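You operate a simulated robot arm through the tools that you are given. There is no shell and no other tool. Be economical: measure what you need, move in short steps, check, and stop when the job is done.

You are at the controls of a simulated robot arm. One attempt, no reset.

## Task
Slide the pink boxed roll along the make-up table until it stands next to the paper packet.

Only the result counts: the job must be done as asked and must still hold three seconds after the hand-in. Knocking over, shifting, dropping, spilling or breaking anything else fails it.

## Robot
A 7-joint arm with a two-finger parallel gripper, fixed in place. Base frame: the origin is at the foot of the arm, x ahead of it, y to its left, z up; the work surface is at about z = 900. Units: mm, degrees, N and s.
With the tool pointing down near the work surface it reaches from about 240 to 680 mm from the base axis. Its first joint turns from -66.0 to 66.0 degrees. Payload 2.4 kg.
The tool frame sits at the grasp point between the pads (the TCP): z along the fingers, y along the line on which they close. The tips reach 30 mm beyond it. Largest opening 94 mm; finger width 28, thickness 10; the body of the gripper, 50 by 96 mm, starts 55 mm behind the TCP.
Orientation is told as [roll, pitch, yaw] about the base's x, y, z axes, in that order, counted from this pose: with the fingers straight down and closing along the base's y, the tool's x points along the base's -x, its y along +y and its z along -z.

## Interface
- The arm moves only by the tool arm_command. Its argument "series" is a list of rows, each a list of 7 numbers: the shift along the tool's x, y, z in mm, then the turn, a rotation vector about the tool's x, y, z in degrees, then the opening in per cent of the stroke, from 0 (shut) to 100 (fully open). In form: [[tx, ty, tz, rx, ry, rz, fingers], ...]. A call has 1 to 10 rows; each row is the pose to reach, as a shift and turn from the pose commanded when the call began, along the tool's axes at that moment. Each row takes 0.2 s and may step no farther than 50 mm and 8.6 degrees from the row before; otherwise, or with a gripper value out of range, the whole call is refused. A pose out of reach is approached as far as the arm can. The call stops where the force on the tool passes 40 N (or 10 N more than at its start, if that is more) or the arm is blocked; 0.2 s more then pass. Each finger travels about 153 mm/s and halts on what it meets, pressing with about 40 N; the grip force reading is that of the motor and also rises with nothing between the fingers. The clock runs only during rows and for 0.2 s after the last one: add rows that repeat a pose to give the fingers time. The reply holds the time, the measured pose of the TCP, the force on the tool along the base axes, the opening and the grip force, in the units named above and with some noise.
- Cameras (640 x 400 px; columns grow to the right, rows downward): "scene" is fixed at [44.1, 475, 1455.1]; the picture's right is [-0.72, -0.70, 0.00], its down [-0.32, 0.33, -0.88] and it looks along [0.62, -0.64, -0.47] (base axes); focal length 350 px, centre (320, 200). "wrist" rides on the gripper at [-37, 0, -58] in the tool frame; the picture's right is [0.00, -1.00, 0.00], its down [0.97, 0.00, -0.24] and it looks along [0.24, 0.00, 0.97] (tool axes); focal length 218 px, centre (320, 200).
- capture(camera): a new picture of that camera. The clock stands still meanwhile.
- measure_at(camera, pixels): for up to 12 pixels [column, row] of the newest picture of that camera ("zoom" is the newest enlarged one), the place [x, y, z] in the base frame of the surface seen there, good to about 2 mm. The clock stands still meanwhile.
- enlarge(camera, box): a new picture of the part [left, top, right, bottom] of that camera's present view, enlarged. The clock stands still meanwhile.
- close_job(): hands the job in; it is judged then, once.

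Work in short steps. Measure before you move; look again where a grasp or a placing could have gone wrong, and mend it. You have 60 turns and 22 pictures in all, those below and enlarged ones among them. Open the gripper and draw the arm clear of the work before you hand the job in, unless the task says otherwise; then end with one line.

The tools are called after ">>>" by a JSON object that holds its "op" and its "data". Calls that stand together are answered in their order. arm_command: Moves the arm, as the interface text tells. Its arguments: {"type":"object","properties":{"series":{"type":"array","items":{"type":"array","items":{"type":"number"}}}},"required":["series"]} The other tools are called the same way: capture (camera) takes a picture; measure_at (camera, pixels) gives the place of the surface under pixels of a picture; enlarge (camera, box) takes an enlarged picture of a part of a camera's view; close_job () hands the job in.

At the start:

```text
time: 0.0
tool_pos: [291.8, -158.9, 1169.7]
ee_rot: [-0.1, 0.0, 0.0]
force: [-0.2, 0.4, 0.6]
gripper_width: 94.1
grasp_force: 0.0
```

scene: 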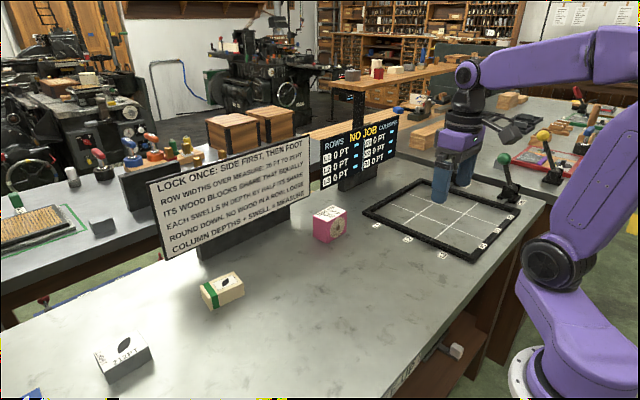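
wrist: 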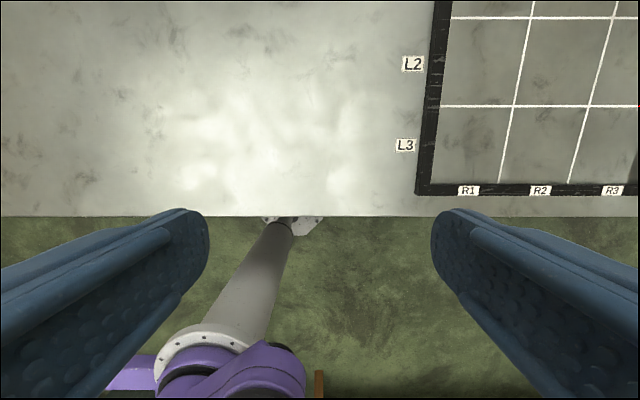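

The scene shows a pink box near (329,223), a banded block near (222,290) and a white/grey block near (122,357). I enlarge these areas to identify them.

>>> {"op": "enlarge", "data": {"camera": "scene", "box": [180, 190, 360, 310]}}

>>> {"op": "enlarge", "data": {"camera": "scene", "box": [0, 290, 165, 400]}}

>>> {"op": "measure_at", "data": {"camera": "scene", "pixels": [[313, 218], [329, 212], [346, 210], [331, 241], [313, 238], [347, 235], [201, 285], [220, 272], [243, 283], [212, 292], [213, 309], [244, 296]]}}

```text
3.33 times, centred on (270, 250) of scene
```

zoom: 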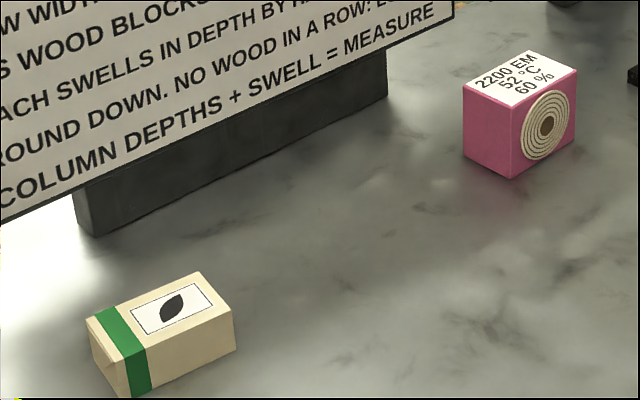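

```text
3.64 times, centred on (82, 345) of scene
```

zoom: 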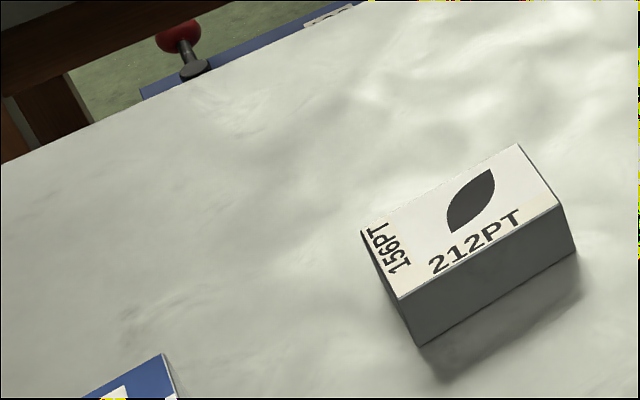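

```text
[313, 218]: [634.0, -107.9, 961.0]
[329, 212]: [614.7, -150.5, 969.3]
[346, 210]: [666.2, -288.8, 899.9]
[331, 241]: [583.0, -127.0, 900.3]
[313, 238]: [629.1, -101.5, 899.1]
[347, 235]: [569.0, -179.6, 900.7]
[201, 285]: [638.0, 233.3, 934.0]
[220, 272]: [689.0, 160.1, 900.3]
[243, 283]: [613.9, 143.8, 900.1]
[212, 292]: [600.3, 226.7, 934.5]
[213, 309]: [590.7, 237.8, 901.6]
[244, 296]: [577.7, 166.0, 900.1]
```

The green-banded wrapped block (222,290) looks like the paper packet, and the grey/white one is labelled a block. I measure more corners of the pink box, the packet and the sign foot, and the blue thing at the lower left.

>>> {"op": "enlarge", "data": {"camera": "scene", "box": [180, 190, 360, 310]}}

>>> {"op": "measure_at", "data": {"camera": "zoom", "pixels": [[467, 88], [527, 54], [573, 72], [511, 107], [511, 176], [466, 152], [572, 140], [547, 112], [93, 232], [384, 95], [80, 195], [230, 60]]}}

>>> {"op": "measure_at", "data": {"camera": "zoom", "pixels": [[90, 322], [195, 275], [230, 308], [122, 352], [126, 394], [231, 348], [94, 352], [165, 310]]}}

>>> {"op": "measure_at", "data": {"camera": "scene", "pixels": [[96, 354], [132, 331], [147, 346], [105, 371], [110, 382], [35, 393]]}}

```text
3.33 times, centred on (270, 250) of scene
```

zoom: 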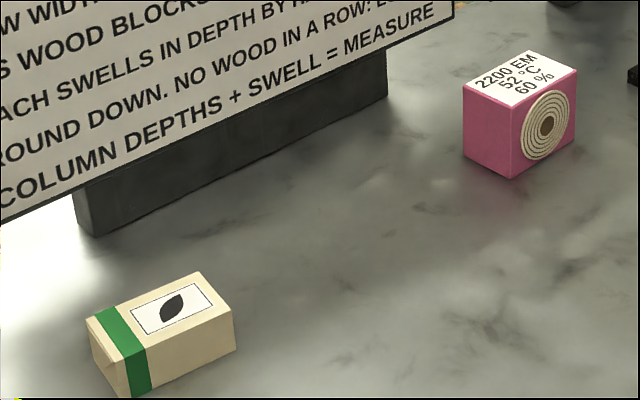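

```text
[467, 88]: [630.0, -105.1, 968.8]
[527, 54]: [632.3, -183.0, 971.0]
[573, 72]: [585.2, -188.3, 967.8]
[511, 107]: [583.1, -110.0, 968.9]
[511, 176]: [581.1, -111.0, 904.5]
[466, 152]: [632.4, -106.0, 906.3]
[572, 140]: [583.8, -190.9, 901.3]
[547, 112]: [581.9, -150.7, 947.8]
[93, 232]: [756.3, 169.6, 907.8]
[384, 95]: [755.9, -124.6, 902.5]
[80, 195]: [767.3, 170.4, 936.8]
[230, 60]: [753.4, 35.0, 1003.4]
```

```text
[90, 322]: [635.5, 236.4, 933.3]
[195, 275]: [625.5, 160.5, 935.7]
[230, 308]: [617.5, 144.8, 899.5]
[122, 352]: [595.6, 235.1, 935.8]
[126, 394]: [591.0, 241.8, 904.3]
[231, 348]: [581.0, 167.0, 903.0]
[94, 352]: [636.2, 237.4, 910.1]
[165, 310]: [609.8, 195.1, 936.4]
```

```text
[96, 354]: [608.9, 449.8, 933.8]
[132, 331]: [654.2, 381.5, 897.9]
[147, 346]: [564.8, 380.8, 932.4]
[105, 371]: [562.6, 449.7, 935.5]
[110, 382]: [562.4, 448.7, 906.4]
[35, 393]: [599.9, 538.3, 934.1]
```

The pink box spans x 582–632, y −190…−107, top z 969; the paper packet's near end is at y≈160–167 (top z 936), and the sign foot is at x≈755, out of the way. I'll grip the box across x, so I move over it while turning the tool by 85°.

>>> {"op": "arm_command", "data": {"series": [[-31.5, 1, 7, 0, 0, 8.5, 100], [-63, 2, 14, 0, 0, 17, 100], [-94.5, 3, 21, 0, 0, 25.5, 100], [-126, 4, 28, 0, 0, 34, 100], [-157.5, 5, 35, 0, 0, 42.5, 100], [-189, 6, 42, 0, 0, 51, 100], [-220.5, 7, 49, 0, 0, 59.5, 100], [-252, 8, 56, 0, 0, 68, 100], [-283.5, 9, 63, 0, 0, 76.5, 100], [-315, 10, 70, 0, 0, 85, 100]]}}

```text
time: 2.2
tool_pos: [607.0, -146.4, 1098.9]
ee_rot: [0.0, 0.0, -85.2]
force: [0.0, 0.4, 0.5]
gripper_width: 94.0
grasp_force: 0.1
```

The pose was reached; I finish the turn by 5° and take a wrist picture to check alignment before descending.

>>> {"op": "arm_command", "data": {"series": [[0, 0, 0, 0, 0, 5, 100], [0, 0, 0, 0, 0, 5, 100]]}}

>>> {"op": "capture", "data": {"camera": "wrist"}}

```text
time: 2.8
tool_pos: [607.2, -147.2, 1098.5]
ee_rot: [-0.1, -0.1, -90.1]
force: [0.1, 0.0, 0.0]
gripper_width: 93.9
grasp_force: 0.1
```

```text
16 pictures are left
```

wrist: 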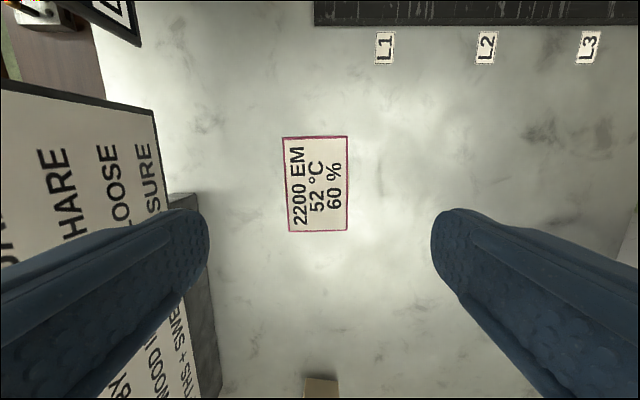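

The box top is seen upright in the wrist picture, corners near (284,139),(346,138),(290,230),(347,228). I measure them for its exact position and yaw.

>>> {"op": "measure_at", "data": {"camera": "wrist", "pixels": [[285, 140], [345, 138], [291, 229], [347, 227], [318, 185], [306, 390], [335, 390], [320, 383]]}}

```text
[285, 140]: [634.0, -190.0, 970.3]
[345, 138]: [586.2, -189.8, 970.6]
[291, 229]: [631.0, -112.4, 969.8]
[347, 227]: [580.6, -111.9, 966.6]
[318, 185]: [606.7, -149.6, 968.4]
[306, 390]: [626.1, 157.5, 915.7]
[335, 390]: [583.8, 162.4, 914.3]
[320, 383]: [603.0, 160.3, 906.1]
```

Box centre is about (608,−150), nearly square to the tool. I descend with the fingers open to TCP z≈937 (tips ~7 mm above the table).

>>> {"op": "arm_command", "data": {"series": [[-3, 1, 40, 0, 0, 0, 100], [-3, 1, 80, 0, 0, 0, 100], [-3, 1, 110, 0, 0, 0, 100], [-3, 1, 135, 0, 0, 0, 100], [-3, 1, 150, 0, 0, 0, 100], [-3, 1, 161, 0, 0, 0, 100], [-3, 1, 161, 0, 0, 0, 100]]}}

```text
time: 4.4
tool_pos: [608.1, -153.4, 937.9]
ee_rot: [0.0, -0.1, -90.0]
force: [0.3, 0.5, 0.0]
gripper_width: 93.8
grasp_force: 0.2
```

At grasp height with no contact. I close on the box.

>>> {"op": "arm_command", "data": {"series": [[0, 0, 0, 0, 0, 0, 70], [0, 0, 0, 0, 0, 0, 55], [0, 0, 0, 0, 0, 0, 45], [0, 0, 0, 0, 0, 0, 45]]}}

```text
time: 5.4
tool_pos: [607.2, -152.6, 937.6]
ee_rot: [0.0, 0.0, -90.0]
force: [-0.6, -0.1, -0.2]
gripper_width: 59.0
grasp_force: 40.2
```

The grip stopped at 59 mm, more than the ~50 mm I measured on the top face. I look to see how it sits.

>>> {"op": "enlarge", "data": {"camera": "scene", "box": [260, 150, 410, 260]}}

>>> {"op": "capture", "data": {"camera": "wrist"}}

```text
3.64 times, centred on (335, 205) of scene
```

zoom: 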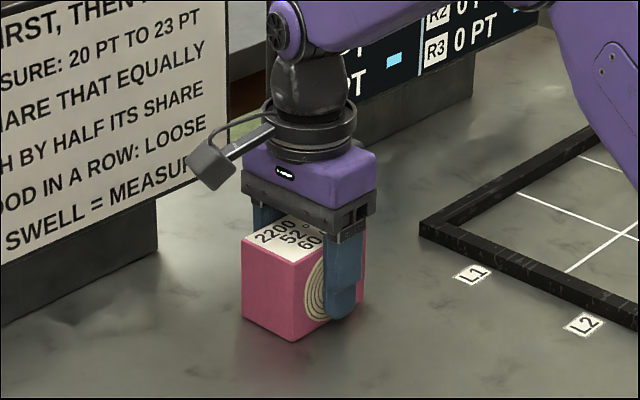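

```text
14 pictures are left
```

wrist: 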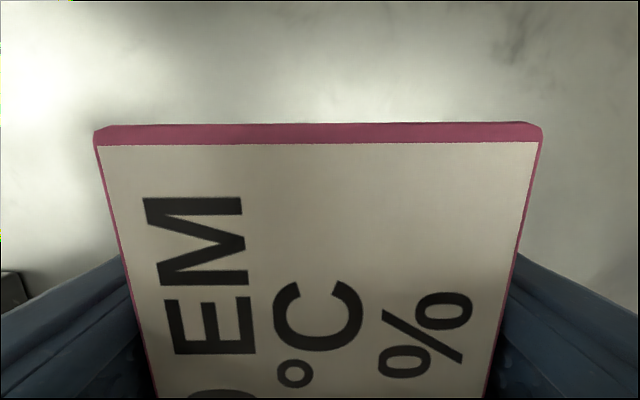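

The grip is good: the extra width is the raised roll disc on the near face. I slide the box 200 mm along +y (tool +x) at constant height.

>>> {"op": "arm_command", "data": {"series": [[10, 0, 0, 0, 0, 0, 45], [30, 0, 0, 0, 0, 0, 45], [52, 0, 0, 0, 0, 0, 45], [75, 0, 0, 0, 0, 0, 45], [98, 0, 0, 0, 0, 0, 45], [121, 0, 0, 0, 0, 0, 45], [144, 0, 0, 0, 0, 0, 45], [167, 0, 0, 0, 0, 0, 45], [187, 0, 0, 0, 0, 0, 45], [200, 0, 0, 0, 0, 0, 45]]}}

>>> {"op": "enlarge", "data": {"camera": "scene", "box": [180, 190, 360, 310]}}

```text
time: 7.6
tool_pos: [609.0, 48.8, 938.6]
ee_rot: [0.0, 0.0, -89.9]
force: [-0.2, -4.6, 11.1]
gripper_width: 59.0
grasp_force: 40.1
```

```text
3.33 times, centred on (270, 250) of scene
```

zoom: 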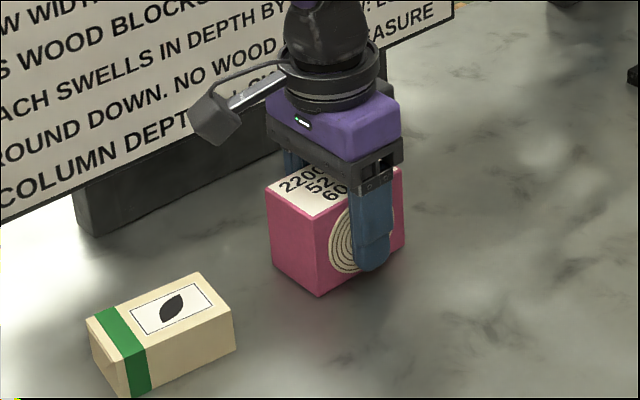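

The box moved along with the gripper. I measure its left face and the packet's facing end to get the remaining gap.

>>> {"op": "measure_at", "data": {"camera": "zoom", "pixels": [[280, 215], [305, 225], [300, 265], [316, 290], [275, 255], [317, 220], [198, 276], [230, 310], [232, 347], [215, 296]]}}

```text
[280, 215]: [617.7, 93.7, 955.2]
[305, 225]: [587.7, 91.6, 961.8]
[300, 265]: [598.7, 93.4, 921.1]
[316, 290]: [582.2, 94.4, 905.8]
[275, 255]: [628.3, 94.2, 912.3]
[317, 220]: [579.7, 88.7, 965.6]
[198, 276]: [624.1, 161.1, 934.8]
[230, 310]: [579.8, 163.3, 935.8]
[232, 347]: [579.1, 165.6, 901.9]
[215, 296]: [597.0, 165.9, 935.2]
```

Box face is at y≈93 and the packet's nearest corner at y≈158–160. I slide 56 mm more, leaving a gap of about 10 mm.

>>> {"op": "arm_command", "data": {"series": [[12, 0, 0, 0, 0, 0, 45], [27, 0, 0, 0, 0, 0, 45], [42, 0, 0, 0, 0, 0, 45], [52, 0, 0, 0, 0, 0, 45], [56, 0, 0, 0, 0, 0, 45], [56, 0, 0, 0, 0, 0, 45]]}}

>>> {"op": "enlarge", "data": {"camera": "scene", "box": [180, 190, 360, 310]}}

>>> {"op": "measure_at", "data": {"camera": "zoom", "pixels": [[198, 278], [230, 310], [233, 347], [90, 322], [122, 352], [245, 290], [262, 330], [225, 275], [210, 265]]}}

```text
time: 9.0
tool_pos: [606.9, 103.7, 937.2]
ee_rot: [0.0, 0.0, -89.9]
force: [-0.2, -3.1, 5.6]
gripper_width: 58.9
grasp_force: 39.6
```

```text
3.33 times, centred on (270, 250) of scene
```

zoom: 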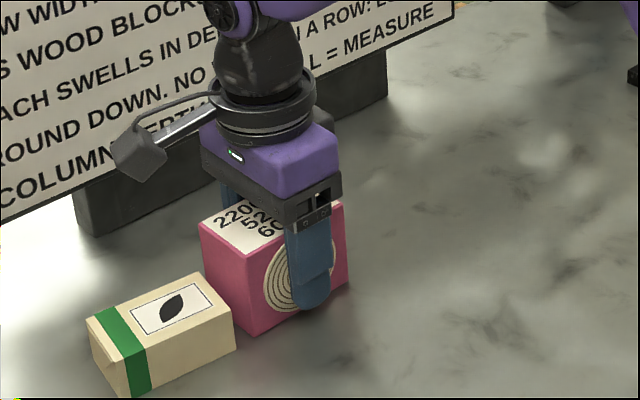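

```text
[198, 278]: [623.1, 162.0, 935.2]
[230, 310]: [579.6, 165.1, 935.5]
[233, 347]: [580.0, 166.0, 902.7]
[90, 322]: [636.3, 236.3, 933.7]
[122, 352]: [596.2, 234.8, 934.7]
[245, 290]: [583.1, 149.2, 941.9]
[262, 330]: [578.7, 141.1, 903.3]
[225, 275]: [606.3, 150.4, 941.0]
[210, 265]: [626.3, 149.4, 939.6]
```

The box face is at y≈150 and the packet at y≈161–166, unmoved. I close the gap by another 5 mm, then open slowly.

>>> {"op": "arm_command", "data": {"series": [[3, 0, 0, 0, 0, 0, 45], [5, 0, 0, 0, 0, 0, 45], [5, 0, 0, 0, 0, 0, 45], [5, 0, 0, 0, 0, 0, 68], [5, 0, 0, 0, 0, 0, 80], [5, 0, 0, 0, 0, 0, 100], [5, 0, 0, 0, 0, 0, 100]]}}

```text
time: 10.6
tool_pos: [606.9, 108.7, 938.2]
ee_rot: [0.0, -0.1, -89.9]
force: [-0.5, -0.7, 0.4]
gripper_width: 94.0
grasp_force: 0.0
```

The fingers are fully open with no contact force. I lift straight up, clear of the box, then draw back toward −y.

>>> {"op": "arm_command", "data": {"series": [[0, 0, -15, 0, 0, 0, 100], [0, 0, -40, 0, 0, 0, 100], [0, 0, -75, 0, 0, 0, 100], [0, 0, -115, 0, 0, 0, 100], [0, 0, -155, 0, 0, 0, 100], [-40, 0, -170, 0, 0, 0, 100], [-80, -25, -170, 0, 0, 0, 100], [-120, -50, -170, 0, 0, 0, 100], [-160, -75, -170, 0, 0, 0, 100], [-160, -75, -170, 0, 0, 0, 100]]}}

>>> {"op": "enlarge", "data": {"camera": "scene", "box": [180, 190, 360, 310]}}

>>> {"op": "measure_at", "data": {"camera": "zoom", "pixels": [[198, 278], [230, 310], [90, 322], [122, 352], [240, 285], [220, 270], [204, 250], [245, 262], [335, 225]]}}

```text
time: 12.8
tool_pos: [532.8, -50.7, 1107.8]
ee_rot: [0.1, 0.0, -90.0]
force: [-0.2, 0.2, -0.9]
gripper_width: 94.1
grasp_force: 0.1
```

```text
3.33 times, centred on (270, 250) of scene
```

zoom: 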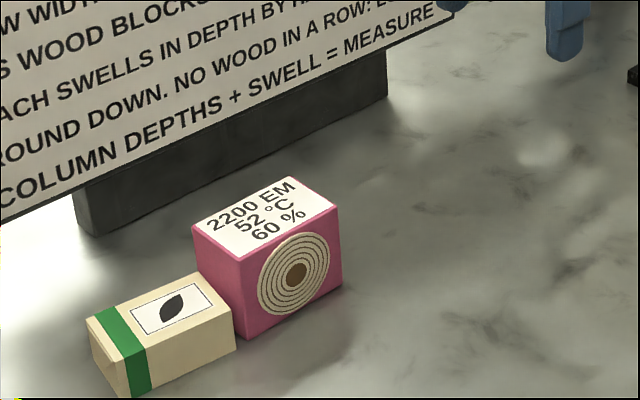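

```text
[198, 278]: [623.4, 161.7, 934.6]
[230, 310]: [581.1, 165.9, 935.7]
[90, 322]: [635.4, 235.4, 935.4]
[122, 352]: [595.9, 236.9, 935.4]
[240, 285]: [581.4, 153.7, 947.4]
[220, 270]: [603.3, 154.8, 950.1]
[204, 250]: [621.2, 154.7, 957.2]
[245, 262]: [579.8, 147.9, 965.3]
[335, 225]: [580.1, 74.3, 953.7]
```

The box stands upright with its face at y≈155, about 7–11 mm from the packet, which has not moved. The arm is clear, so I hand in.

>>> {"op": "close_job", "data": {}}

```text
The job is handed in.
```

I slid the pink boxed roll along the table until it stood upright about 7–11 mm from the green-banded block, which I took to be the paper packet. The packet did not move, and the gripper was open and clear of the work when I handed the job in.
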